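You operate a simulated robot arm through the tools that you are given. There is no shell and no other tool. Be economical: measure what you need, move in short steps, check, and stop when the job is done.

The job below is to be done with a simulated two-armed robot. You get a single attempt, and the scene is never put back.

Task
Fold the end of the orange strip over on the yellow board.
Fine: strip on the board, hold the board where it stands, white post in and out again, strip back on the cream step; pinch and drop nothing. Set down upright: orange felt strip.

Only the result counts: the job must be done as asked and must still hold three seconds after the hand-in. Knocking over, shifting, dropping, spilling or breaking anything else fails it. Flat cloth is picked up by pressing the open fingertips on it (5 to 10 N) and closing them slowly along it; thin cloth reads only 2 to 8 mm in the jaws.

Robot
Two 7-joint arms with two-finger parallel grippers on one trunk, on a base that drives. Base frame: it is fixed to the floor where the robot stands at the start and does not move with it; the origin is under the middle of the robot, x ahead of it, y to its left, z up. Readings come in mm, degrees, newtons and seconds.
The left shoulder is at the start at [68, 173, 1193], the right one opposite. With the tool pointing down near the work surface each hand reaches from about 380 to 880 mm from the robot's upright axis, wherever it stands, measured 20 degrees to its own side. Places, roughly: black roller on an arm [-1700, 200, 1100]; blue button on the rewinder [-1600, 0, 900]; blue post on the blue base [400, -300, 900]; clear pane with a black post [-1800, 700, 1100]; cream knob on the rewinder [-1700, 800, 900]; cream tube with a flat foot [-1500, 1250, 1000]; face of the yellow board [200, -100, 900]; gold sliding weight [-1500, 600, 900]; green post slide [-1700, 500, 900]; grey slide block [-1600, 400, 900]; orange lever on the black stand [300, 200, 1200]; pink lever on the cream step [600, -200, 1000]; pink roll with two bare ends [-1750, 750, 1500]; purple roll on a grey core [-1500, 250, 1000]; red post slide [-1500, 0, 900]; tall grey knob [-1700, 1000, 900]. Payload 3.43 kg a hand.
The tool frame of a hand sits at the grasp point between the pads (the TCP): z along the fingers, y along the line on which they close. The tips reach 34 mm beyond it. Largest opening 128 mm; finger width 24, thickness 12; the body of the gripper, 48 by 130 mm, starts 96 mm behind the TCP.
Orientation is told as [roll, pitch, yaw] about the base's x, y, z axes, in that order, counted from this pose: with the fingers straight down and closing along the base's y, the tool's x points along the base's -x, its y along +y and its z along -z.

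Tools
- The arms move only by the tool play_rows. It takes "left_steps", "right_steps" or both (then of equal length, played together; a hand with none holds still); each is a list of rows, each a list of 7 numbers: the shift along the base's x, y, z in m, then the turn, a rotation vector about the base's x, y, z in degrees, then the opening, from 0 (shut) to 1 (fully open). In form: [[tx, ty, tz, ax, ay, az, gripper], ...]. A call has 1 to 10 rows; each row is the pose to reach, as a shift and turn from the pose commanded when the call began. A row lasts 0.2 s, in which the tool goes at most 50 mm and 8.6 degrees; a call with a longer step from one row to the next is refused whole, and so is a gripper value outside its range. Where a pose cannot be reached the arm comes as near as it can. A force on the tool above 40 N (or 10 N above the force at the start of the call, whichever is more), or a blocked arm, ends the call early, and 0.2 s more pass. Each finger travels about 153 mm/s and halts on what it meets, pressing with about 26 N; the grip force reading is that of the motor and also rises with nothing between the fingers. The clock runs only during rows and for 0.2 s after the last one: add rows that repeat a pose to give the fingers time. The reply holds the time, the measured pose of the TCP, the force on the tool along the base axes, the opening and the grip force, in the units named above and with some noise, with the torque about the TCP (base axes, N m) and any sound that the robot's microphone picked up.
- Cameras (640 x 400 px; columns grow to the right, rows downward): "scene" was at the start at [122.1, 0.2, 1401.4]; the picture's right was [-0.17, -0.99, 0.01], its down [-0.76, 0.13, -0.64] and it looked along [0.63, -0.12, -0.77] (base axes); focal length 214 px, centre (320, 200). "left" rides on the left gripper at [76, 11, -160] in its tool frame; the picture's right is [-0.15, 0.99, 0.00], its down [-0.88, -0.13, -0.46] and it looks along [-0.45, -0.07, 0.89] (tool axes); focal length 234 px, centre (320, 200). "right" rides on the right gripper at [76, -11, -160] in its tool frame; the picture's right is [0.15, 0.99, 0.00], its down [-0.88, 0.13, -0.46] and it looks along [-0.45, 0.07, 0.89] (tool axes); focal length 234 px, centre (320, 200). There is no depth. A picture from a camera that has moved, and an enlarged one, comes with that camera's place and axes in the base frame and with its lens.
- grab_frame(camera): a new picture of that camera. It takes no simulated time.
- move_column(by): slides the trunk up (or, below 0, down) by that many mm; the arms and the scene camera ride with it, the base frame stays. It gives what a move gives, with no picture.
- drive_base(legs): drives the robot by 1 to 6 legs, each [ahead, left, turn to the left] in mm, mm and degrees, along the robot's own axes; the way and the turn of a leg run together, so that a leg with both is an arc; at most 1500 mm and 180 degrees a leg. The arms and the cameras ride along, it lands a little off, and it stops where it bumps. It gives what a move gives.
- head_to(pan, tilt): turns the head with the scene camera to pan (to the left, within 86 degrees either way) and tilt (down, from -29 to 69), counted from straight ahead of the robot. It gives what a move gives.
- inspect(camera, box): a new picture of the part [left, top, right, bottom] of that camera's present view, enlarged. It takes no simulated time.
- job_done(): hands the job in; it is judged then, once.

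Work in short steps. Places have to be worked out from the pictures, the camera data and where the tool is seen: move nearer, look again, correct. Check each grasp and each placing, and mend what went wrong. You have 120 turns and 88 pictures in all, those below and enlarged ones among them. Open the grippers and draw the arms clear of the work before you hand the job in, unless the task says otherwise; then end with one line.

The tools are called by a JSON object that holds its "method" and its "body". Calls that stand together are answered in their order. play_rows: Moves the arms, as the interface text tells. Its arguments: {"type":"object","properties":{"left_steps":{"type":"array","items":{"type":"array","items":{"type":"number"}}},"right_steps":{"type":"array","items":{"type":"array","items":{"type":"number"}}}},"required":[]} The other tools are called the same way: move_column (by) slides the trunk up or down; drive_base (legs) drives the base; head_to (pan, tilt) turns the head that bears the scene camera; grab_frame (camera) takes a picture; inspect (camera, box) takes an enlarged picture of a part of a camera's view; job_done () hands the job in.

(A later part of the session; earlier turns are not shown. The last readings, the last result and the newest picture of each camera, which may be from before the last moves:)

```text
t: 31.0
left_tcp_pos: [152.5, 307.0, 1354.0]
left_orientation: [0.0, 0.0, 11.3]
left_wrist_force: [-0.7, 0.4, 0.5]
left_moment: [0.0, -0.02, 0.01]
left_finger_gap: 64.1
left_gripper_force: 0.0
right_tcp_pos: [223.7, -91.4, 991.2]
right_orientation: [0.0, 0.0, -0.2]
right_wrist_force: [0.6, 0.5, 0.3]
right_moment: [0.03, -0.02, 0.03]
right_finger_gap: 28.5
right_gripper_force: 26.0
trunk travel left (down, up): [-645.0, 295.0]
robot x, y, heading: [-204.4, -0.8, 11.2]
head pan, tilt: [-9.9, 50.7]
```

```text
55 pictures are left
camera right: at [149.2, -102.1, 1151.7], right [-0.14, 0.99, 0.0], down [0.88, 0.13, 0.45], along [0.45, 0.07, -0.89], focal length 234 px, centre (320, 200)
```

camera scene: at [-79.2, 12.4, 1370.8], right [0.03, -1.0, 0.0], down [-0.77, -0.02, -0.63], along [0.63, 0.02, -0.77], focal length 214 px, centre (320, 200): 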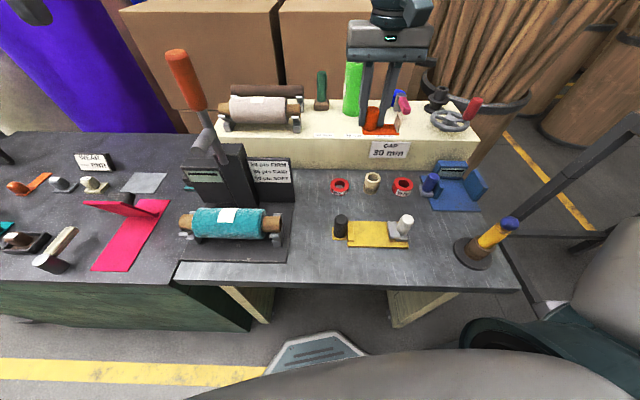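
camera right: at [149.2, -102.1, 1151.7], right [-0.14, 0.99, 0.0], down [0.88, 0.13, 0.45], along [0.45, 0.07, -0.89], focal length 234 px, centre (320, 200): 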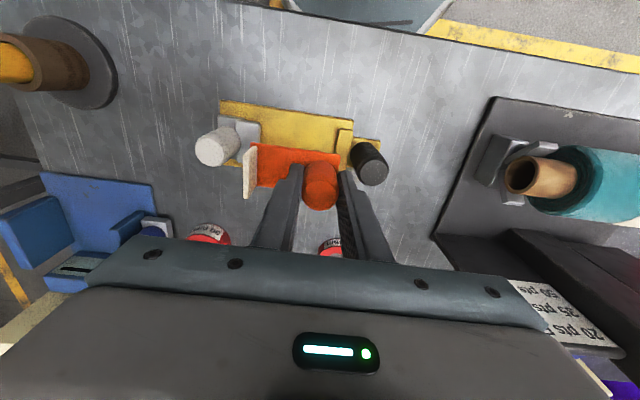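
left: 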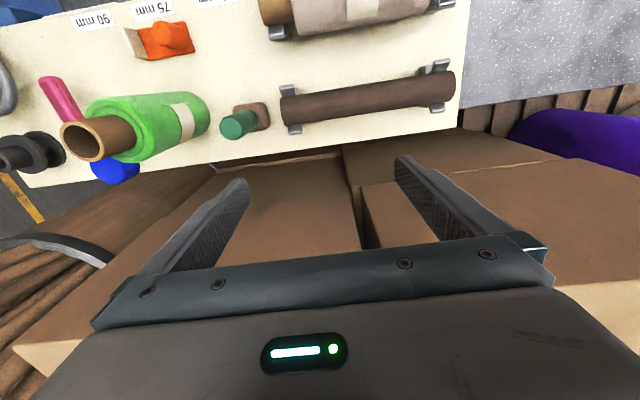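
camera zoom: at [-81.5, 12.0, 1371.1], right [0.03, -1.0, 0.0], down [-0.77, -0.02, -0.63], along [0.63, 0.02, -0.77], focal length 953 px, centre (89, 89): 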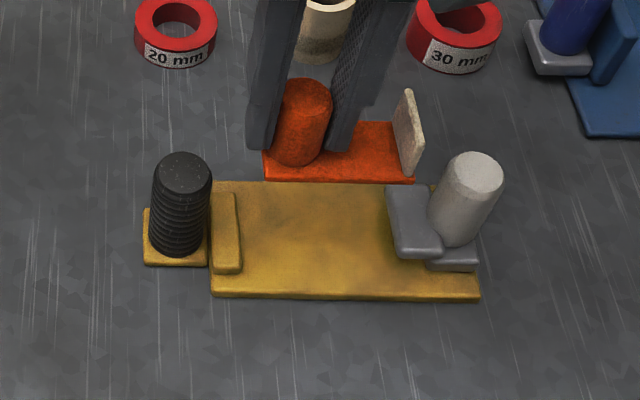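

The strip spans y -73…-153, x 206–248: it fits between ridge and slider. I shift 2 mm right and descend to about 7 mm above the board.

{"method": "play_rows", "body": {"right_steps": [[0.001, -0.002, -0.02, 0, 0, 0, 0.1], [0.001, -0.002, -0.04, 0, 0, 0, 0.1], [0.001, -0.002, -0.06, 0, 0, 0, 0.1], [0.001, -0.002, -0.074, 0, 0, 0, 0.1], [0.001, -0.002, -0.074, 0, 0, 0, 0.1]]}}

{"method": "inspect", "body": {"camera": "scene", "box": [300, 180, 444, 270]}}

{"method": "inspect", "body": {"camera": "right", "box": [180, 60, 420, 210]}}

```text
t: 32.2
left_tcp_pos: [152.5, 306.6, 1354.8]
left_orientation: [0.0, 0.1, 11.3]
left_wrist_force: [-0.5, 0.7, 0.9]
left_moment: [0.01, -0.03, -0.03]
left_finger_gap: 64.0
left_gripper_force: 0.0
right_tcp_pos: [225.4, -92.8, 918.0]
right_orientation: [0.0, 0.1, -0.1]
right_wrist_force: [-0.6, -0.5, 0.1]
right_moment: [0.01, -0.04, -0.01]
right_finger_gap: 28.3
right_gripper_force: 26.0
trunk travel left (down, up): [-645.0, 295.0]
robot x, y, heading: [-208.2, -3.0, 11.3]
head pan, tilt: [-9.9, 50.7]
```

```text
4.44 times, centred on (372, 225) of scene
camera zoom: at [-81.2, 12.1, 1371.1], right [0.03, -1.0, 0.0], down [-0.77, -0.02, -0.63], along [0.63, 0.02, -0.77], focal length 953 px, centre (89, 89)
```

zoom: 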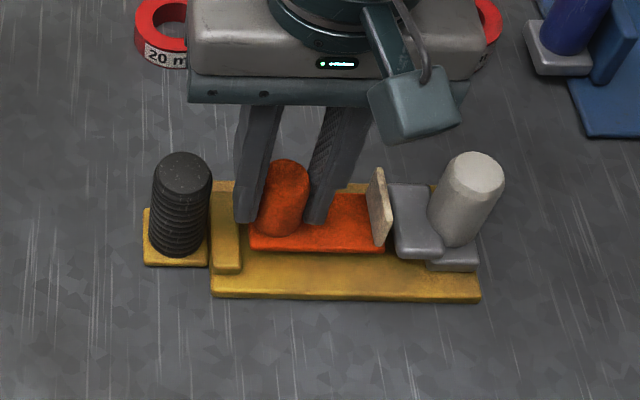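

```text
2.67 times, centred on (300, 135) of right
camera zoom: at [150.0, -104.1, 1077.7], right [-0.14, 0.99, 0.0], down [0.88, 0.13, 0.45], along [0.45, 0.07, -0.89], focal length 624 px, centre (373, 373)
```

zoom: 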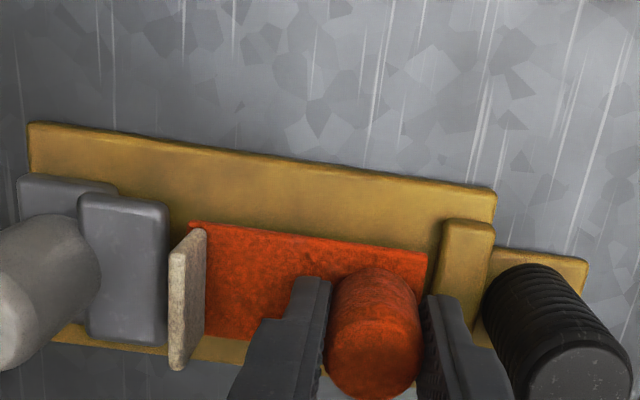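

Well aligned: about 5 mm from the ridge and 8 mm from the slider. I lower in fine steps until light contact.

{"method": "play_rows", "body": {"right_steps": [[0, 0, -0.003, 0, 0, 0, 0.1], [0, 0, -0.005, 0, 0, 0, 0.1], [0, 0, -0.007, 0, 0, 0, 0.1], [0, 0, -0.007, 0, 0, 0, 0.1]]}}

```text
t: 33.2
left_tcp_pos: [153.1, 307.2, 1352.9]
left_orientation: [-0.1, 0.0, 11.4]
left_wrist_force: [-0.4, 0.4, -0.1]
left_moment: [0.01, -0.01, 0.0]
left_finger_gap: 64.0
left_gripper_force: 0.2
right_tcp_pos: [225.6, -92.4, 910.4]
right_orientation: [0.0, 0.0, 0.0]
right_wrist_force: [0.9, 0.3, -0.7]
right_moment: [0.02, -0.03, -0.01]
right_finger_gap: 28.3
right_gripper_force: 26.3
trunk travel left (down, up): [-645.0, 295.0]
robot x, y, heading: [-209.8, -0.7, 11.4]
head pan, tilt: [-9.9, 50.7]
```

No contact yet; continue down in 2 mm steps.

{"method": "play_rows", "body": {"right_steps": [[0, 0, -0.002, 0, 0, 0, 0.1], [0, 0, -0.004, 0, 0, 0, 0.1], [0, 0, -0.004, 0, 0, 0, 0.1]]}}

{"method": "inspect", "body": {"camera": "scene", "box": [310, 200, 422, 270]}}

```text
t: 34.0
left_tcp_pos: [152.6, 307.6, 1353.1]
left_orientation: [-0.1, 0.1, 11.4]
left_wrist_force: [0.0, 0.6, -0.4]
left_moment: [0.03, 0.01, -0.01]
left_finger_gap: 64.0
left_gripper_force: 0.1
right_tcp_pos: [226.2, -93.6, 907.5]
right_orientation: [0.0, 0.1, 0.0]
right_wrist_force: [-0.1, -0.7, 4.9]
right_moment: [-0.05, -0.01, 0.05]
right_finger_gap: 28.2
right_gripper_force: 26.6
trunk travel left (down, up): [-645.0, 295.0]
robot x, y, heading: [-205.6, -2.8, 11.5]
head pan, tilt: [-9.9, 50.7]
```

```text
5.71 times, centred on (366, 235) of scene
camera zoom: at [-81.0, 12.0, 1371.2], right [0.03, -1.0, 0.0], down [-0.77, -0.02, -0.63], along [0.63, 0.02, -0.77], focal length 1226 px, centre (57, 0)
```

zoom: 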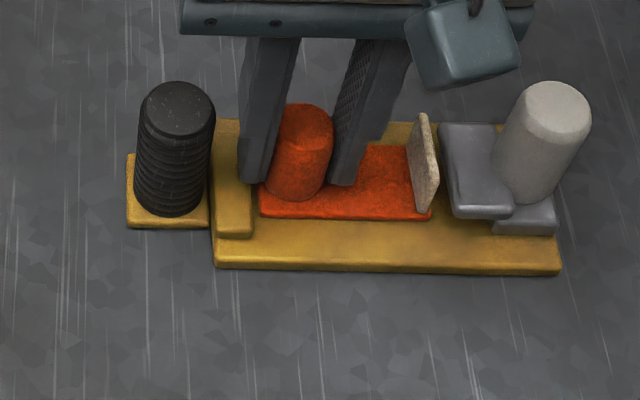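

Light contact (4.9 N). I open just a little so the finger doesn't touch the ridge, then lift straight up.

{"method": "play_rows", "body": {"right_steps": [[0, 0, 0.0005, 0, 0, 0, 0.26], [0, 0, 0.0005, 0, 0, 0, 0.28], [0, 0, 0.0005, 0, 0, 0, 0.28], [0, 0, 0.02, 0, 0, 0, 0.28], [0, 0, 0.05, 0, 0, 0, 0.3], [0, 0, 0.09, 0, 0, 0, 0.3], [0, 0, 0.13, 0, 0, 0, 0.3]]}}

{"method": "inspect", "body": {"camera": "scene", "box": [310, 200, 422, 270]}}

```text
t: 35.6
left_tcp_pos: [150.2, 307.9, 1354.1]
left_orientation: [0.0, 0.0, 11.4]
left_wrist_force: [-0.5, -0.5, 0.6]
left_moment: [-0.01, 0.02, 0.01]
left_finger_gap: 63.8
left_gripper_force: 0.0
right_tcp_pos: [228.8, -90.9, 1037.3]
right_orientation: [-0.1, 0.0, 0.1]
right_wrist_force: [0.7, -0.5, 0.2]
right_moment: [0.0, -0.05, -0.02]
right_finger_gap: 38.6
right_gripper_force: 0.2
trunk travel left (down, up): [-645.0, 295.0]
robot x, y, heading: [-204.4, -3.1, 11.7]
head pan, tilt: [-9.9, 50.7]
```

```text
5.71 times, centred on (366, 235) of scene
camera zoom: at [-82.1, 12.3, 1371.1], right [0.03, -1.0, 0.0], down [-0.77, -0.02, -0.63], along [0.63, 0.02, -0.77], focal length 1226 px, centre (57, 0)
```

zoom: 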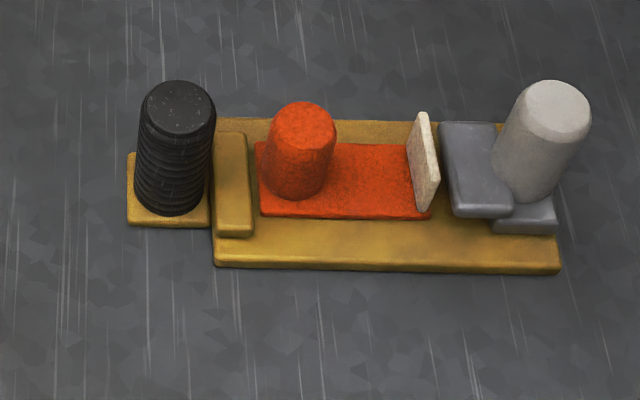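

The strip lies flat, flap upright between ridge and slider. I raise the right hand and drive to a station centred on the board so both hands can reach.

{"method": "play_rows", "body": {"right_steps": [[0, 0, 0.04, 0, 0, 0, 0.3], [0, 0, 0.08, 0, 0, 0, 0.3], [0, 0, 0.11, 0, 0, 0, 0.3]]}}

{"method": "drive_base", "body": {"legs": [[-40, 0, 0], [0, -107, 0], [0, 0, -11.5]]}}

{"method": "grab_frame", "body": {"camera": "scene"}}

```text
t: 36.4
left_tcp_pos: [152.9, 307.5, 1352.3]
left_orientation: [0.0, 0.1, 11.4]
left_wrist_force: [0.0, -0.1, -0.3]
left_moment: [-0.02, -0.02, 0.02]
left_finger_gap: 64.0
left_gripper_force: 0.0
right_tcp_pos: [226.3, -88.8, 1148.1]
right_orientation: [0.0, 0.1, -0.1]
right_wrist_force: [-0.3, -0.3, 0.5]
right_moment: [0.02, 0.0, 0.0]
right_finger_gap: 38.4
right_gripper_force: 0.0
trunk travel left (down, up): [-645.0, 295.0]
robot x, y, heading: [-204.6, -1.1, 11.4]
head pan, tilt: [-9.9, 50.7]
```

```text
t: 38.9
left_tcp_pos: [189.4, 111.8, 1353.8]
left_orientation: [0.1, 0.1, -0.1]
left_wrist_force: [-0.1, -1.0, 0.7]
left_moment: [0.0, 0.02, -0.01]
left_finger_gap: 64.1
left_gripper_force: 0.0
right_tcp_pos: [182.3, -289.8, 1146.9]
right_orientation: [0.1, 0.2, -11.6]
right_wrist_force: [0.1, -0.1, 0.5]
right_moment: [0.0, -0.02, 0.03]
right_finger_gap: 38.3
right_gripper_force: 0.1
trunk travel left (down, up): [-645.0, 295.0]
robot x, y, heading: [-222.5, -119.7, 0.2]
head pan, tilt: [-9.9, 50.7]
```

```text
50 pictures are left
camera scene: at [-99.0, -129.9, 1371.0], right [-0.17, -0.98, 0.0], down [-0.76, 0.13, -0.63], along [0.62, -0.11, -0.77], focal length 214 px, centre (320, 200)
```

scene: 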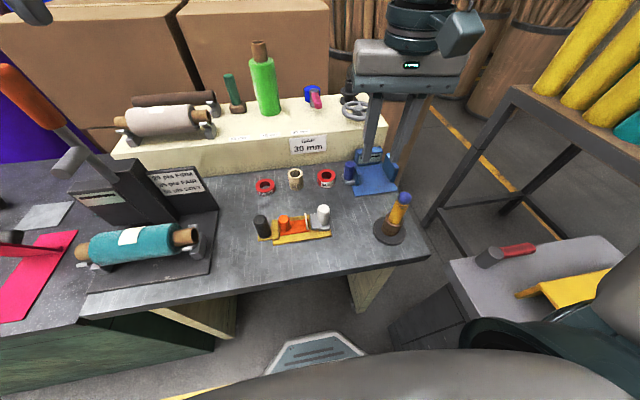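

Good station: robot (-222,-120). Now I test the left hand's reach: over the black post (≈224,-35) at height, fingers half open.

{"method": "play_rows", "body": {"left_steps": [[0.01, -0.04, -0.02, 0, 0, 0, 0.5], [0.02, -0.08, -0.04, 0, 0, 0, 0.5], [0.03, -0.115, -0.06, 0, 0, 0, 0.5], [0.035, -0.147, -0.09, 0, 0, 0, 0.5], [0.035, -0.147, -0.13, 0, 0, 0, 0.5], [0.035, -0.147, -0.17, 0, 0, 0, 0.5], [0.035, -0.147, -0.21, 0, 0, 0, 0.5], [0.035, -0.147, -0.25, 0, 0, 0, 0.5], [0.035, -0.147, -0.28, 0, 0, 0, 0.5]]}}

{"method": "grab_frame", "body": {"camera": "left"}}

{"method": "grab_frame", "body": {"camera": "scene"}}

```text
t: 40.9
left_tcp_pos: [205.4, 106.9, 1040.6]
left_orientation: [2.7, -0.6, 12.4]
left_wrist_force: [-4.4, -0.6, 0.0]
left_moment: [0.11, -0.43, 0.01]
left_finger_gap: 64.1
left_gripper_force: 0.0
right_tcp_pos: [213.7, -182.8, 1105.7]
right_orientation: [-0.5, 2.2, -1.2]
right_wrist_force: [-3.5, -0.9, 0.7]
right_moment: [0.1, -0.39, -0.02]
right_finger_gap: 38.4
right_gripper_force: 0.0
trunk travel left (down, up): [-645.0, 295.0]
robot x, y, heading: [-247.5, -57.5, 9.1]
head pan, tilt: [-9.9, 50.7]
stopped in row 9 (left hand): the arm was blocked; the commanded pose is now the measured one
```

```text
49 pictures are left
camera left: at [130.6, 94.1, 1200.1], right [-0.07, 1.0, 0.05], down [0.89, 0.04, 0.46], along [0.46, 0.07, -0.89], focal length 234 px, centre (320, 200)
```

left: 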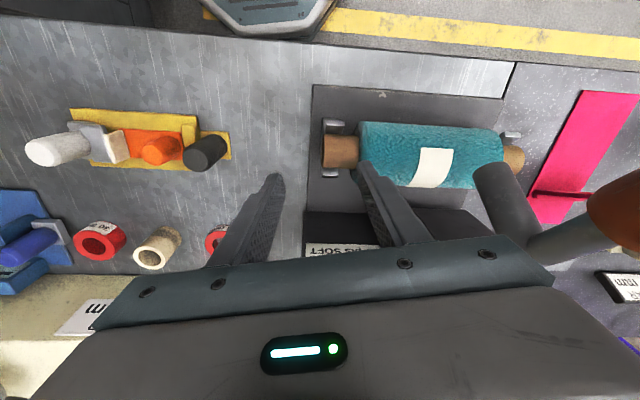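

```text
48 pictures are left
camera scene: at [-218.4, -73.5, 1381.6], right [-0.01, -1.0, -0.02], down [-0.73, 0.02, -0.69], along [0.69, 0.01, -0.73], focal length 214 px, centre (320, 200)
```

scene: 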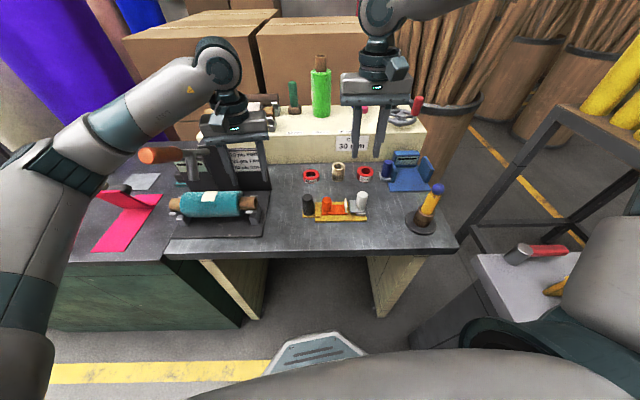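

The left arm was blocked near the black stand/lever and pushed the robot around. I raise the left hand straight up to free it, then look at the lever.

{"method": "play_rows", "body": {"left_steps": [[0, 0, 0.03, 0, 0, 0, 0.5], [0, 0, 0.07, 0, 0, 0, 0.5], [0, 0, 0.11, 0, 0, 0, 0.5], [0, 0, 0.15, 0, 0, 0, 0.5], [0, 0, 0.19, 0, 0, 0, 0.5], [0, 0, 0.23, 0, 0, 0, 0.5], [0, 0, 0.27, 0, 0, 0, 0.5]], "right_steps": [[0, 0, 0.01, 0, 0, 0, 0.3], [0, 0, 0.02, 0, 0, 0, 0.3], [0, 0, 0.03, 0, 0, 0, 0.3], [0, 0, 0.03, 0, 0, 0, 0.3], [0, 0, 0.03, 0, 0, 0, 0.3], [0, 0, 0.03, 0, 0, 0, 0.3], [0, 0, 0.03, 0, 0, 0, 0.3]]}}

{"method": "grab_frame", "body": {"camera": "scene"}}

```text
t: 41.2
left_tcp_pos: [300.6, 128.9, 1010.1]
left_orientation: [2.2, 5.8, 12.2]
left_wrist_force: [5.9, -0.8, -4.4]
left_moment: [0.1, 0.71, 0.08]
left_finger_gap: 53.4
left_gripper_force: 0.0
right_tcp_pos: [315.6, -151.6, 1069.0]
right_orientation: [-1.4, 6.8, -2.6]
right_wrist_force: [-2.0, 0.5, 3.0]
right_moment: [-0.02, -0.38, 0.01]
right_finger_gap: 38.4
right_gripper_force: 0.0
trunk travel left (down, up): [-645.0, 295.0]
robot x, y, heading: [-234.7, -60.8, 9.6]
head pan, tilt: [-9.9, 50.7]
stopped in row 1 (left hand): the arm was blocked; the commanded pose is now the measured one
```

```text
47 pictures are left
camera scene: at [-84.2, -48.5, 1369.4], right [0.0, -1.0, 0.0], down [-0.79, 0.0, -0.62], along [0.62, 0.0, -0.79], focal length 214 px, centre (320, 200)
```

scene: 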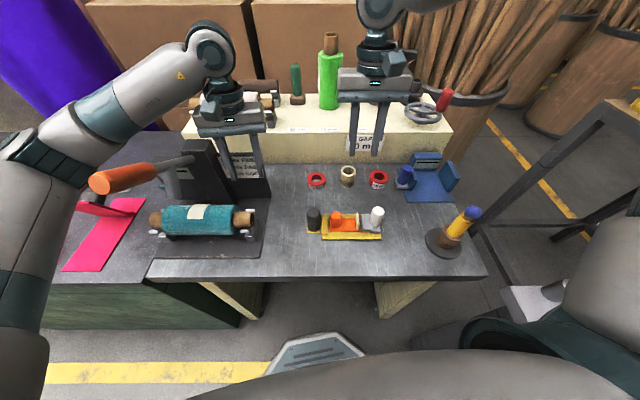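

The robot had been tipped and is settling back. I hold still for a moment to read the settled pose.

{"method": "play_rows", "body": {"right_steps": [[0, 0, 0.0, 0, 0, 0, 0.3], [0, 0, 0.0, 0, 0, 0, 0.3]]}}

{"method": "grab_frame", "body": {"camera": "scene"}}

{"method": "grab_frame", "body": {"camera": "left"}}

```text
t: 41.8
left_tcp_pos: [275.6, 123.7, 1027.3]
left_orientation: [1.5, 4.2, 11.4]
left_wrist_force: [-0.2, 0.2, -0.5]
left_moment: [0.02, -0.01, 0.0]
left_finger_gap: 63.8
left_gripper_force: 0.1
right_tcp_pos: [284.1, -157.8, 1080.3]
right_orientation: [-1.4, 5.7, -3.3]
right_wrist_force: [-0.7, 0.5, 0.2]
right_moment: [0.02, -0.06, -0.02]
right_finger_gap: 38.2
right_gripper_force: 0.0
trunk travel left (down, up): [-645.0, 295.0]
robot x, y, heading: [-244.6, -55.8, 8.7]
head pan, tilt: [-9.9, 50.7]
```

```text
46 pictures are left
camera scene: at [-118.7, -49.0, 1370.4], right [-0.02, -1.0, 0.0], down [-0.77, 0.02, -0.63], along [0.63, -0.01, -0.77], focal length 214 px, centre (320, 200)
```

scene: 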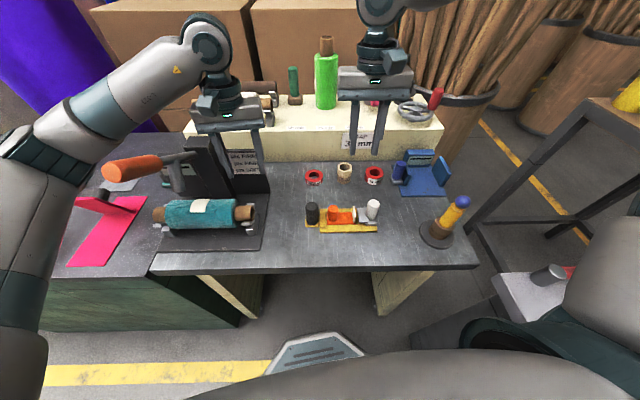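

```text
45 pictures are left
camera left: at [213.6, 117.9, 1192.9], right [-0.05, 1.0, 0.02], down [0.92, 0.04, 0.38], along [0.38, 0.03, -0.92], focal length 234 px, centre (320, 200)
```

left: 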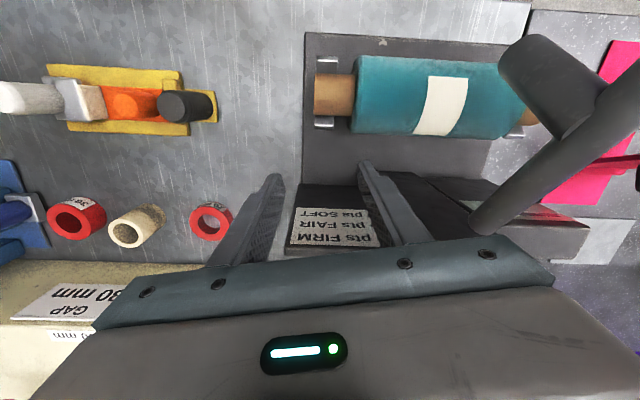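

All is quiet now; the lever has swung toward the robot. I raise the left hand slowly straight up and see whether the lever returns.

{"method": "play_rows", "body": {"left_steps": [[0, 0, 0.015, 0, 0, 0, 0.5], [0, 0, 0.03, 0, 0, 0, 0.5], [0, 0, 0.05, 0, 0, 0, 0.5], [0, 0, 0.07, 0, 0, 0, 0.5], [0, 0, 0.09, 0, 0, 0, 0.5], [0, 0, 0.12, 0, 0, 0, 0.5], [0, 0, 0.15, 0, 0, 0, 0.5], [0, 0, 0.18, 0, 0, 0, 0.5]]}}

{"method": "grab_frame", "body": {"camera": "scene"}}

```text
t: 43.6
left_tcp_pos: [272.8, 124.2, 1207.7]
left_orientation: [1.5, 4.1, 11.4]
left_wrist_force: [-0.8, -0.2, -0.7]
left_moment: [-0.04, -0.05, 0.02]
left_finger_gap: 64.0
left_gripper_force: 0.1
right_tcp_pos: [282.9, -158.9, 1081.6]
right_orientation: [-1.6, 5.5, -3.4]
right_wrist_force: [-0.6, -0.5, -0.2]
right_moment: [0.02, -0.05, 0.0]
right_finger_gap: 38.4
right_gripper_force: 0.0
trunk travel left (down, up): [-645.0, 295.0]
robot x, y, heading: [-246.1, -57.6, 9.0]
head pan, tilt: [-9.9, 50.7]
```

```text
44 pictures are left
camera scene: at [-122.0, -49.6, 1371.1], right [-0.02, -1.0, 0.0], down [-0.77, 0.01, -0.63], along [0.63, -0.01, -0.77], focal length 214 px, centre (320, 200)
```

scene: 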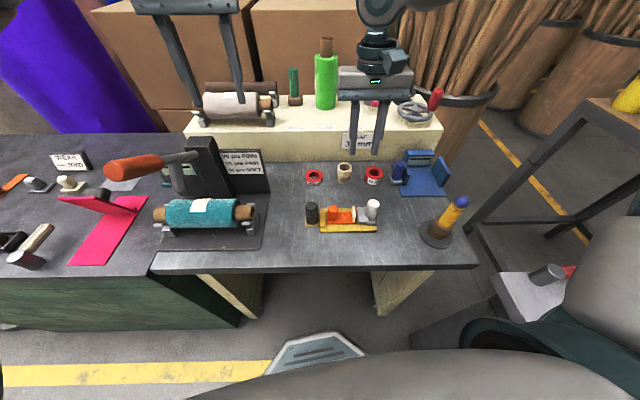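

The blocked link was the left elbow, which swings out over the lever at (295,240). The lever now leans to the robot, knob end about (100,241,1168), so I'll push it back upright first: raise the left hand, level it, and go behind the knob with fingers closed. The right hand rises too.

{"method": "play_rows", "body": {"left_steps": [[0, 0, 0.04, 0, -4, -4, 0.3], [0, 0, 0.08, -1.5, -4.1, -11, 0.1], [0, 0, 0.13, -1.5, -4.1, -11.4, 0], [-0.04, 0.02, 0.14, -1.5, -4.1, -11.4, 0], [-0.08, 0.045, 0.14, -1.5, -4.1, -11.4, 0], [-0.12, 0.07, 0.14, -1.5, -4.1, -11.4, 0], [-0.16, 0.095, 0.14, -1.5, -4.1, -11.4, 0], [-0.2, 0.117, 0.14, -1.5, -4.1, -11.4, 0], [-0.223, 0.117, 0.14, -1.5, -4.1, -11.4, 0]], "right_steps": [[0, 0, 0.01, 1.6, -5.5, 3.4, 0.3], [0, 0, 0.02, 1.6, -5.5, 3.4, 0.3], [0, 0, 0.03, 1.6, -5.5, 3.4, 0.3], [0, -0.02, 0.05, 1.6, -5.5, 3.4, 0.3], [0, -0.04, 0.05, 1.6, -5.5, 3.4, 0.3], [0, -0.06, 0.05, 1.6, -5.5, 3.4, 0.3], [0, -0.08, 0.05, 1.6, -5.5, 3.4, 0.3], [0, -0.1, 0.05, 1.6, -5.5, 3.4, 0.3], [0, -0.1, 0.05, 1.6, -5.5, 3.4, 0.3]]}}

{"method": "head_to", "body": {"pan": 15, "tilt": 40}}

{"method": "grab_frame", "body": {"camera": "scene"}}

{"method": "grab_frame", "body": {"camera": "left"}}

```text
t: 45.6
left_tcp_pos: [50.6, 239.1, 1348.4]
left_orientation: [-0.4, 0.3, -0.1]
left_wrist_force: [0.4, 0.1, 0.0]
left_moment: [0.01, 0.0, 0.0]
left_finger_gap: 0.0
left_gripper_force: 26.2
right_tcp_pos: [285.9, -259.4, 1132.0]
right_orientation: [0.2, 0.1, 0.3]
right_wrist_force: [0.0, 0.0, 0.2]
right_moment: [-0.02, 0.0, 0.03]
right_finger_gap: 38.4
right_gripper_force: 0.1
trunk travel left (down, up): [-645.0, 295.0]
robot x, y, heading: [-247.5, -56.3, 8.8]
head pan, tilt: [-9.9, 50.7]
```

```text
t: 46.5
left_tcp_pos: [51.8, 238.6, 1347.4]
left_orientation: [-0.4, 0.3, -0.2]
left_wrist_force: [0.6, -0.2, 0.2]
left_moment: [-0.02, -0.04, 0.01]
left_finger_gap: 0.0
left_gripper_force: 25.8
right_tcp_pos: [284.4, -259.0, 1132.6]
right_orientation: [0.2, 0.2, 0.3]
right_wrist_force: [0.9, -0.2, 0.1]
right_moment: [0.01, 0.01, 0.01]
right_finger_gap: 38.5
right_gripper_force: 0.0
trunk travel left (down, up): [-645.0, 295.0]
robot x, y, heading: [-247.4, -58.0, 9.0]
head pan, tilt: [15.0, 40.0]
```

```text
43 pictures are left
camera scene: at [-119.6, -13.4, 1386.1], right [0.4, -0.91, 0.0], down [-0.59, -0.26, -0.77], along [0.7, 0.31, -0.64], focal length 214 px, centre (320, 200)
```

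scene: 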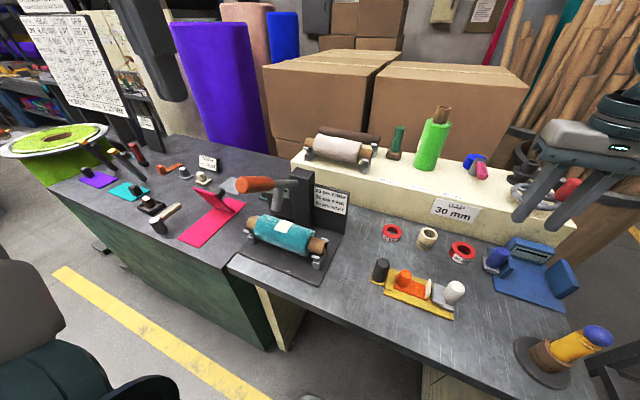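

```text
42 pictures are left
camera left: at [-23.0, 251.9, 1509.7], right [0.15, 0.99, -0.01], down [0.88, -0.13, 0.45], along [0.45, -0.07, -0.89], focal length 234 px, centre (320, 200)
```

left: 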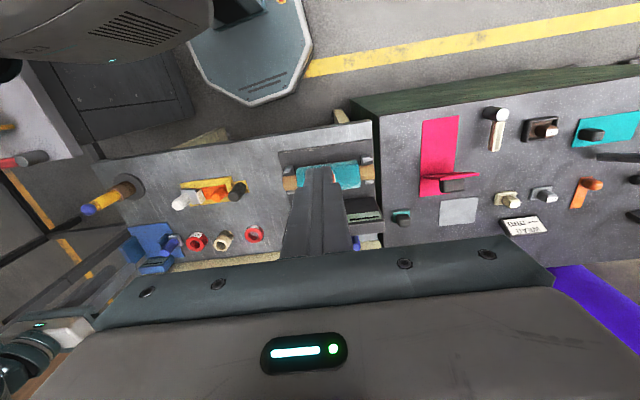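

The lever is hidden beneath the closed fingers in the left view, so it lies near y≈235. I sidestep the hand 80 mm left to see it properly.

{"method": "play_rows", "body": {"left_steps": [[-0.01, 0.04, -0.03, 0, 0, 0, 0], [-0.02, 0.08, -0.05, 0, 0, 0, 0], [-0.02, 0.08, -0.05, 0, 0, 0, 0]]}}

{"method": "grab_frame", "body": {"camera": "left"}}

{"method": "inspect", "body": {"camera": "scene", "box": [200, 140, 360, 240]}}

```text
refused: row 1 steps farther than a row can; nothing moved
```

```text
41 pictures are left
camera left: at [-23.0, 251.9, 1509.7], right [0.15, 0.99, -0.01], down [0.88, -0.13, 0.45], along [0.45, -0.07, -0.89], focal length 234 px, centre (320, 200)
```

left: 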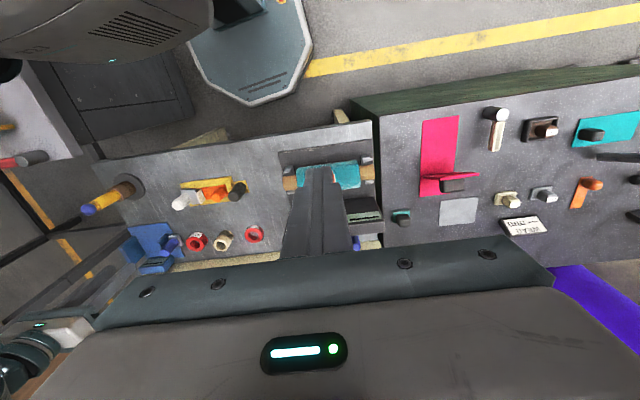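

```text
4.00 times, centred on (280, 190) of scene
camera zoom: at [-119.6, -13.4, 1386.1], right [0.4, -0.91, 0.0], down [-0.59, -0.26, -0.77], along [0.7, 0.31, -0.64], focal length 858 px, centre (480, 240)
```

zoom: 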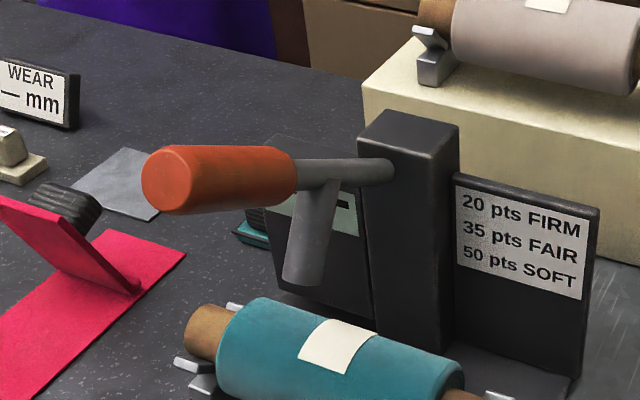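

Clear view: pivot ≈(271,235,1061), lever rises toward the robot to its end ≈(107,240,1162); it was ≈98° upright before. I descend behind the knob end with closed fingers (x≈58, tip z≈1135).

{"method": "play_rows", "body": {"left_steps": [[0.006, 0, -0.045, 0, 0, 0, 0], [0.006, 0, -0.09, 0, 0, 0, 0], [0.006, 0, -0.135, 0, 0, 0, 0], [0.006, 0, -0.178, 0, 0, 0, 0], [0.006, 0, -0.178, 0, 0, 0, 0]]}}

{"method": "grab_frame", "body": {"camera": "scene"}}

```text
t: 47.7
left_tcp_pos: [54.9, 240.5, 1169.0]
left_orientation: [-0.4, 0.2, -0.1]
left_wrist_force: [-0.5, -0.2, 0.0]
left_moment: [0.0, 0.01, 0.01]
left_finger_gap: 0.2
left_gripper_force: 25.9
right_tcp_pos: [283.6, -258.9, 1132.6]
right_orientation: [0.4, 0.1, 0.3]
right_wrist_force: [-0.6, 0.1, -0.3]
right_moment: [0.0, -0.01, 0.02]
right_finger_gap: 38.5
right_gripper_force: 0.1
trunk travel left (down, up): [-645.0, 295.0]
robot x, y, heading: [-246.2, -56.6, 8.8]
head pan, tilt: [15.0, 40.0]
```

```text
39 pictures are left
camera scene: at [-120.5, -14.0, 1386.3], right [0.4, -0.91, 0.0], down [-0.59, -0.26, -0.77], along [0.7, 0.31, -0.64], focal length 214 px, centre (320, 200)
```

scene: 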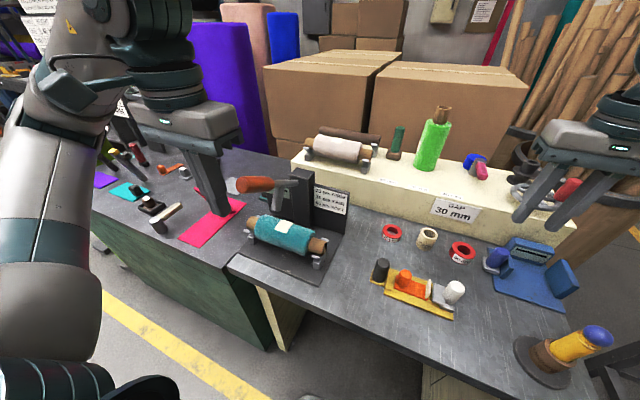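

The fingertips stand just behind the knob end. I push forward and upward along its arc in small steps.

{"method": "play_rows", "body": {"left_steps": [[0.02, -0.002, 0, 0, 0, 0, 0], [0.034, -0.002, 0.002, 0, 0, 0, 0], [0.048, -0.002, 0.013, 0, 0, 0, 0], [0.062, -0.002, 0.024, 0, 0, 0, 0], [0.08, -0.002, 0.035, 0, 0, 0, 0], [0.1, -0.002, 0.047, 0, 0, 0, 0], [0.1, -0.002, 0.047, 0, 0, 0, 0]]}}

{"method": "grab_frame", "body": {"camera": "scene"}}

```text
t: 49.3
left_tcp_pos: [157.5, 235.7, 1220.0]
left_orientation: [-0.5, 0.2, -0.2]
left_wrist_force: [-7.8, -0.2, 14.3]
left_moment: [-0.09, -0.24, -0.03]
left_finger_gap: 0.0
left_gripper_force: 26.0
right_tcp_pos: [283.6, -259.4, 1133.2]
right_orientation: [0.2, 0.1, 0.1]
right_wrist_force: [-0.4, -0.5, -0.1]
right_moment: [0.01, 0.01, 0.0]
right_finger_gap: 38.3
right_gripper_force: 0.1
trunk travel left (down, up): [-645.0, 295.0]
robot x, y, heading: [-248.3, -54.3, 8.9]
head pan, tilt: [15.0, 40.0]
```

```text
38 pictures are left
camera scene: at [-122.0, -14.0, 1386.5], right [0.4, -0.91, 0.0], down [-0.59, -0.26, -0.77], along [0.7, 0.31, -0.64], focal length 214 px, centre (320, 200)
```

scene: 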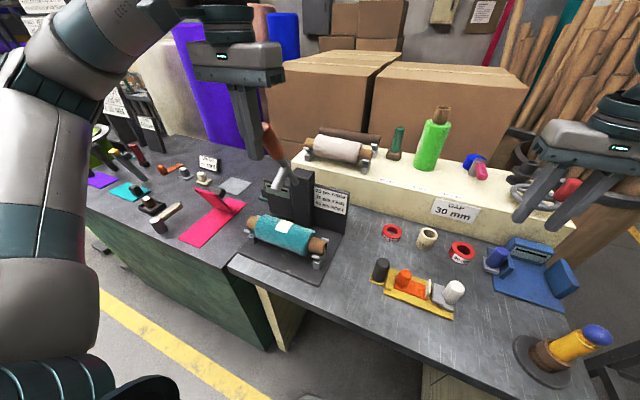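

The lever is rising with the push (now well past 60°). I continue forward to bring it upright.

{"method": "play_rows", "body": {"left_steps": [[0.015, 0, 0.01, 0, 0, 0, 0], [0.03, 0, 0.016, 0, 0, 0, 0], [0.045, 0, 0.02, 0, 0, 0, 0], [0.06, 0, 0.022, 0, 0, 0, 0], [0.075, 0, 0.022, 0, 0, 0, 0], [0.088, 0, 0.022, 0, 0, 0, 0], [0.088, 0, 0.022, 0, 0, 0, 0]]}}

{"method": "grab_frame", "body": {"camera": "scene"}}

```text
t: 50.4
left_tcp_pos: [216.9, 237.6, 1244.8]
left_orientation: [-0.6, -0.3, -0.2]
left_wrist_force: [-8.5, -0.7, 28.3]
left_moment: [-0.18, -0.43, -0.07]
left_finger_gap: 0.0
left_gripper_force: 26.4
right_tcp_pos: [284.7, -260.6, 1133.1]
right_orientation: [0.2, 0.0, 0.3]
right_wrist_force: [0.4, 0.2, -0.4]
right_moment: [0.03, 0.03, -0.01]
right_finger_gap: 38.5
right_gripper_force: 0.2
trunk travel left (down, up): [-645.0, 295.0]
robot x, y, heading: [-248.4, -56.5, 8.4]
head pan, tilt: [15.0, 40.0]
stopped in row 5 (left hand): the force on the tool passed its limit at 44 N (the readings are from after the stop); the commanded pose is now the measured one
```

```text
37 pictures are left
camera scene: at [-121.7, -14.5, 1386.4], right [0.41, -0.91, 0.0], down [-0.59, -0.26, -0.77], along [0.7, 0.31, -0.64], focal length 214 px, centre (320, 200)
```

scene: 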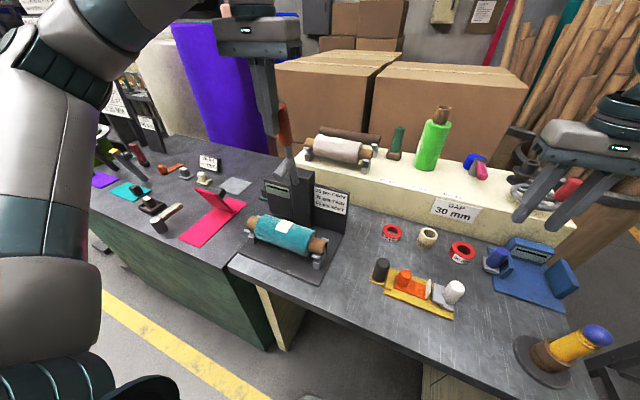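

Almost upright; the knob presses upward on a step of the fingers. I raise slightly to relieve it and push on gently.

{"method": "play_rows", "body": {"left_steps": [[-0.003, 0, 0.008, 0, 0, 0, 0], [0, 0, 0.014, 0, 0, 0, 0], [0.01, 0, 0.016, 0, 0, 0, 0], [0.02, 0, 0.018, 0, 0, 0, 0], [0.03, 0, 0.018, 0, 0, 0, 0], [0.04, 0, 0.018, 0, 0, 0, 0]]}}

{"method": "inspect", "body": {"camera": "scene", "box": [200, 70, 360, 170]}}

```text
t: 51.8
left_tcp_pos: [258.0, 237.8, 1259.2]
left_orientation: [-0.5, 0.0, -0.2]
left_wrist_force: [-3.3, -0.1, -1.6]
left_moment: [-0.01, 0.08, -0.02]
left_finger_gap: 0.1
left_gripper_force: 26.3
right_tcp_pos: [284.6, -258.0, 1133.2]
right_orientation: [0.1, 0.1, 0.3]
right_wrist_force: [-0.1, -0.1, -0.4]
right_moment: [-0.04, 0.02, 0.01]
right_finger_gap: 38.5
right_gripper_force: 0.1
trunk travel left (down, up): [-645.0, 295.0]
robot x, y, heading: [-249.8, -57.9, 8.8]
head pan, tilt: [15.0, 40.0]
```

```text
4.00 times, centred on (280, 120) of scene
camera zoom: at [-120.7, -13.1, 1386.2], right [0.41, -0.91, 0.0], down [-0.59, -0.26, -0.77], along [0.7, 0.31, -0.64], focal length 858 px, centre (480, 520)
```

zoom: 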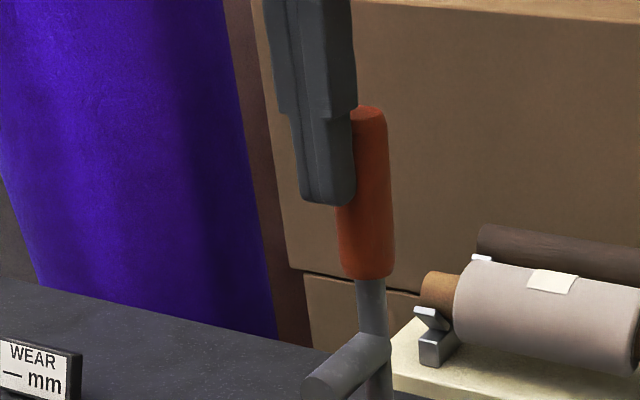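

The lever's projected position matches its original (top and bottom within a couple of pixels). I withdraw the left hand backwards and up.

{"method": "play_rows", "body": {"left_steps": [[-0.02, 0, 0, 0, 0, 0, 0], [-0.05, 0, 0.02, 0, 0, 0, 0], [-0.085, 0, 0.05, 0, 0, 0, 0.1], [-0.12, -0.02, 0.08, 0, 0, 0, 0.3], [-0.14, -0.06, 0.09, 0, 0, 0, 0.5], [-0.14, -0.1, 0.09, 0, 0, 0, 0.5]]}}

{"method": "grab_frame", "body": {"camera": "scene"}}

```text
refused: row 4 steps farther than a row can; nothing moved
```

```text
35 pictures are left
camera scene: at [-120.7, -13.1, 1386.2], right [0.41, -0.91, 0.0], down [-0.59, -0.26, -0.77], along [0.7, 0.31, -0.64], focal length 214 px, centre (320, 200)
```

scene: 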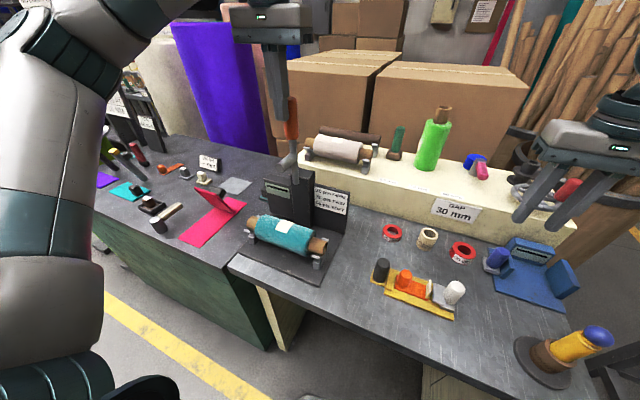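

I repeat the withdrawal with smaller steps and raise the right hand too.

{"method": "play_rows", "body": {"left_steps": [[-0.02, 0, 0, 0, 0, 0, 0], [-0.05, 0, 0.01, 0, 0, 0, 0], [-0.085, 0, 0.03, 0, 0, 0, 0.1], [-0.11, -0.02, 0.05, 0, 0, 0, 0.3], [-0.13, -0.05, 0.06, 0, 0, 0, 0.5], [-0.138, -0.088, 0.07, 0, 0, 0, 0.5]], "right_steps": [[0, 0, 0.025, 0, 0, 0, 0.3], [0, 0, 0.05, 0, 0, 0, 0.3], [0, 0, 0.075, 0, 0, 0, 0.3], [0, 0, 0.1, 0, 0, 0, 0.3], [0, 0, 0.125, 0, 0, 0, 0.3], [0, 0, 0.15, 0, 0, 0, 0.3]]}}

{"method": "drive_base", "body": {"legs": [[-5, -37, -8.8]]}}

{"method": "head_to", "body": {"pan": 0, "tilt": 50}}

{"method": "move_column", "body": {"by": -130}}

{"method": "grab_frame", "body": {"camera": "scene"}}

```text
t: 53.1
left_tcp_pos: [119.3, 150.0, 1330.0]
left_orientation: [-0.3, 0.0, 0.0]
left_wrist_force: [0.5, -0.2, 0.0]
left_moment: [0.02, -0.01, 0.0]
left_finger_gap: 64.1
left_gripper_force: 0.0
right_tcp_pos: [286.8, -260.4, 1284.5]
right_orientation: [0.3, 0.2, 0.4]
right_wrist_force: [0.6, 0.0, 0.3]
right_moment: [0.03, 0.02, 0.0]
right_finger_gap: 38.3
right_gripper_force: 0.0
trunk travel left (down, up): [-645.0, 295.0]
robot x, y, heading: [-246.5, -58.5, 9.1]
head pan, tilt: [15.0, 40.0]
```

```text
t: 54.2
left_tcp_pos: [145.7, 56.6, 1329.3]
left_orientation: [-0.5, 0.0, -8.9]
left_wrist_force: [0.5, 0.2, 0.6]
left_moment: [0.0, 0.0, 0.02]
left_finger_gap: 63.8
left_gripper_force: 0.1
right_tcp_pos: [248.6, -372.1, 1285.1]
right_orientation: [0.1, 0.2, -8.5]
right_wrist_force: [0.6, 0.2, 0.2]
right_moment: [-0.02, 0.03, 0.01]
right_finger_gap: 38.5
right_gripper_force: 0.0
trunk travel left (down, up): [-645.0, 295.0]
robot x, y, heading: [-251.5, -92.9, -0.0]
head pan, tilt: [15.0, 40.0]
```

```text
t: 55.0
left_tcp_pos: [146.5, 53.9, 1329.9]
left_orientation: [-0.6, 0.0, -8.9]
left_wrist_force: [0.6, 0.1, -0.3]
left_moment: [0.05, 0.01, 0.01]
left_finger_gap: 63.8
left_gripper_force: 0.0
right_tcp_pos: [247.8, -374.2, 1283.8]
right_orientation: [0.3, 0.1, -8.6]
right_wrist_force: [-0.2, -0.4, -0.4]
right_moment: [0.02, 0.0, 0.0]
right_finger_gap: 38.1
right_gripper_force: 0.1
trunk travel left (down, up): [-645.0, 295.0]
robot x, y, heading: [-245.4, -90.8, 0.0]
head pan, tilt: [0.0, 50.0]
```

```text
t: 56.5
left_tcp_pos: [145.7, 56.1, 1199.8]
left_orientation: [-0.6, 0.1, -8.9]
left_wrist_force: [0.8, 0.2, -1.0]
left_moment: [0.03, -0.01, 0.0]
left_finger_gap: 63.8
left_gripper_force: 0.0
right_tcp_pos: [247.4, -374.8, 1153.7]
right_orientation: [0.2, 0.2, -8.4]
right_wrist_force: [-0.6, -0.1, 0.0]
right_moment: [0.02, 0.03, -0.03]
right_finger_gap: 38.1
right_gripper_force: 0.0
trunk travel left (down, up): [-515.0, 425.0]
robot x, y, heading: [-248.9, -93.8, -0.0]
head pan, tilt: [0.0, 50.0]
```

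```text
34 pictures are left
camera scene: at [-122.0, -91.8, 1242.0], right [0.0, -1.0, 0.0], down [-0.77, 0.0, -0.64], along [0.64, 0.0, -0.77], focal length 214 px, centre (320, 200)
```

scene: 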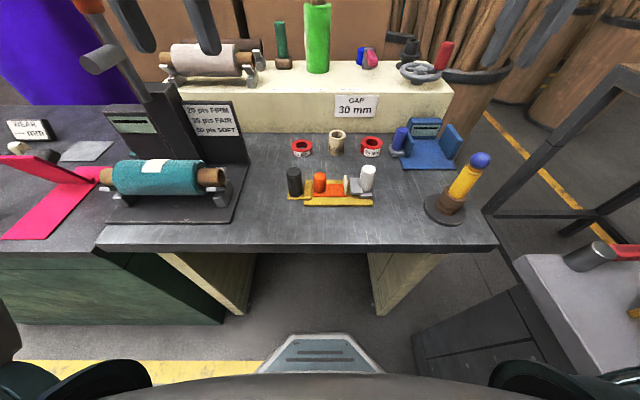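

The lever stands upright again and the view is clear. Now the left hand: tilt it so fingers point forward-down (wrist stays back, elbow away from lever), and move near the black post at height.

{"method": "play_rows", "body": {"left_steps": [[0, -0.01, 0, 0, -5, 3, 0.42], [0, -0.02, 0, 0, -10, 6, 0.42], [0.005, -0.03, -0.02, 1, -16, 8.9, 0.42], [0.01, -0.045, -0.05, 2, -22, 8.9, 0.42], [0.02, -0.06, -0.08, 2.1, -27, 8.9, 0.42], [0.03, -0.076, -0.11, 2.1, -27, 8.9, 0.42], [0.044, -0.088, -0.14, 2.1, -27, 8.9, 0.42], [0.044, -0.088, -0.14, 2.1, -27, 8.9, 0.42]]}}

{"method": "grab_frame", "body": {"camera": "scene"}}

```text
t: 58.3
left_tcp_pos: [188.7, -31.6, 1061.2]
left_orientation: [4.0, -26.7, -0.8]
left_wrist_force: [-0.3, -0.5, 0.3]
left_moment: [-0.02, -0.02, -0.02]
left_finger_gap: 53.8
left_gripper_force: 0.0
right_tcp_pos: [246.3, -373.6, 1154.7]
right_orientation: [0.2, 0.0, -8.5]
right_wrist_force: [0.6, -0.4, 0.2]
right_moment: [-0.02, -0.04, 0.0]
right_finger_gap: 38.6
right_gripper_force: 0.1
trunk travel left (down, up): [-515.0, 425.0]
robot x, y, heading: [-248.4, -94.6, 0.4]
head pan, tilt: [0.0, 50.0]
```

```text
33 pictures are left
camera scene: at [-123.8, -91.4, 1242.0], right [0.0, -1.0, 0.0], down [-0.77, 0.0, -0.64], along [0.64, 0.0, -0.77], focal length 214 px, centre (320, 200)
```

scene: 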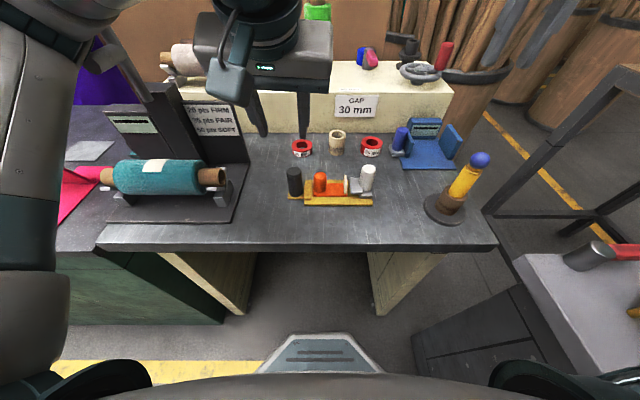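

Reached without complaint. The left elbow passes near the lever, so I check that region closely before going lower.

{"method": "head_to", "body": {"pan": 35, "tilt": 20}}

{"method": "grab_frame", "body": {"camera": "scene"}}

```text
t: 59.4
left_tcp_pos: [187.8, -30.5, 1060.5]
left_orientation: [3.9, -26.7, -0.8]
left_wrist_force: [-0.2, 0.8, 0.5]
left_moment: [0.0, 0.0, 0.0]
left_finger_gap: 53.6
left_gripper_force: 0.0
right_tcp_pos: [246.7, -372.7, 1155.7]
right_orientation: [0.2, 0.0, -8.5]
right_wrist_force: [-0.7, -0.3, -0.4]
right_moment: [0.0, -0.03, 0.04]
right_finger_gap: 38.2
right_gripper_force: 0.1
trunk travel left (down, up): [-515.0, 425.0]
robot x, y, heading: [-245.2, -96.2, 0.0]
head pan, tilt: [35.0, 20.0]
```

```text
32 pictures are left
camera scene: at [-124.5, -37.9, 1287.5], right [0.57, -0.82, 0.0], down [-0.28, -0.2, -0.94], along [0.77, 0.54, -0.34], focal length 214 px, centre (320, 200)
```

scene: 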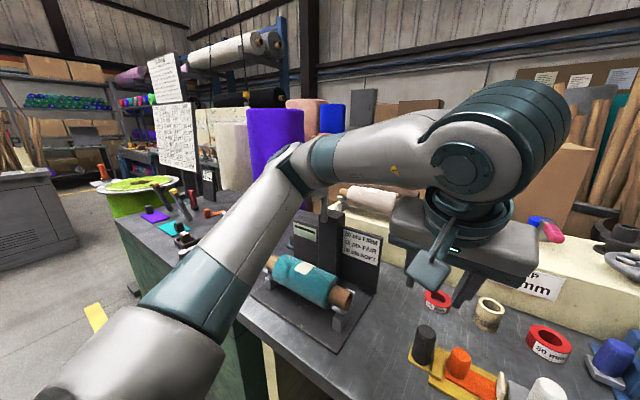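

The left elbow is only ~80 mm from the lever. Turning the robot left 18° and shifting it right swings that elbow back and also suits the right arm; I raise the left hand a little and do that.

{"method": "play_rows", "body": {"left_steps": [[0, 0, 0.03, 0, 0, 0, 0.42], [0, 0, 0.06, 0, 0, 0, 0.42]]}}

{"method": "drive_base", "body": {"legs": [[0, 0, 18], [3, -108, 0]]}}

{"method": "grab_frame", "body": {"camera": "scene"}}

```text
t: 60.0
left_tcp_pos: [190.6, -31.7, 1122.3]
left_orientation: [3.9, -26.7, -0.9]
left_wrist_force: [0.5, 0.3, -0.2]
left_moment: [-0.03, -0.01, -0.02]
left_finger_gap: 54.0
left_gripper_force: 0.0
right_tcp_pos: [247.4, -374.0, 1155.0]
right_orientation: [0.2, 0.2, -8.5]
right_wrist_force: [-0.4, -0.4, -0.3]
right_moment: [-0.01, -0.02, 0.01]
right_finger_gap: 38.3
right_gripper_force: 0.1
trunk travel left (down, up): [-515.0, 425.0]
robot x, y, heading: [-247.5, -94.6, 0.3]
head pan, tilt: [35.0, 20.0]
```

```text
t: 62.1
left_tcp_pos: [185.2, -2.2, 1119.4]
left_orientation: [4.0, -26.6, 17.2]
left_wrist_force: [-0.1, -0.3, -0.5]
left_moment: [0.0, 0.01, -0.01]
left_finger_gap: 53.7
left_gripper_force: 0.1
right_tcp_pos: [346.1, -308.0, 1154.1]
right_orientation: [0.1, 0.0, 9.6]
right_wrist_force: [0.9, -0.6, -0.1]
right_moment: [0.02, 0.02, 0.0]
right_finger_gap: 38.2
right_gripper_force: 0.1
trunk travel left (down, up): [-515.0, 425.0]
robot x, y, heading: [-211.0, -199.9, 18.1]
head pan, tilt: [35.0, 20.0]
```

```text
31 pictures are left
camera scene: at [-108.7, -104.5, 1287.6], right [0.8, -0.6, 0.0], down [-0.2, -0.27, -0.94], along [0.56, 0.75, -0.34], focal length 214 px, centre (320, 200)
```

scene: 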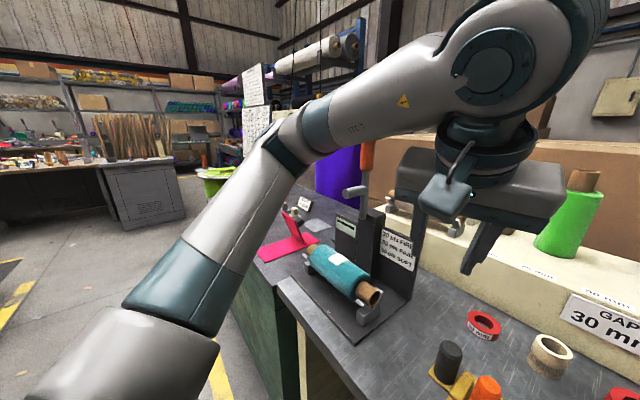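

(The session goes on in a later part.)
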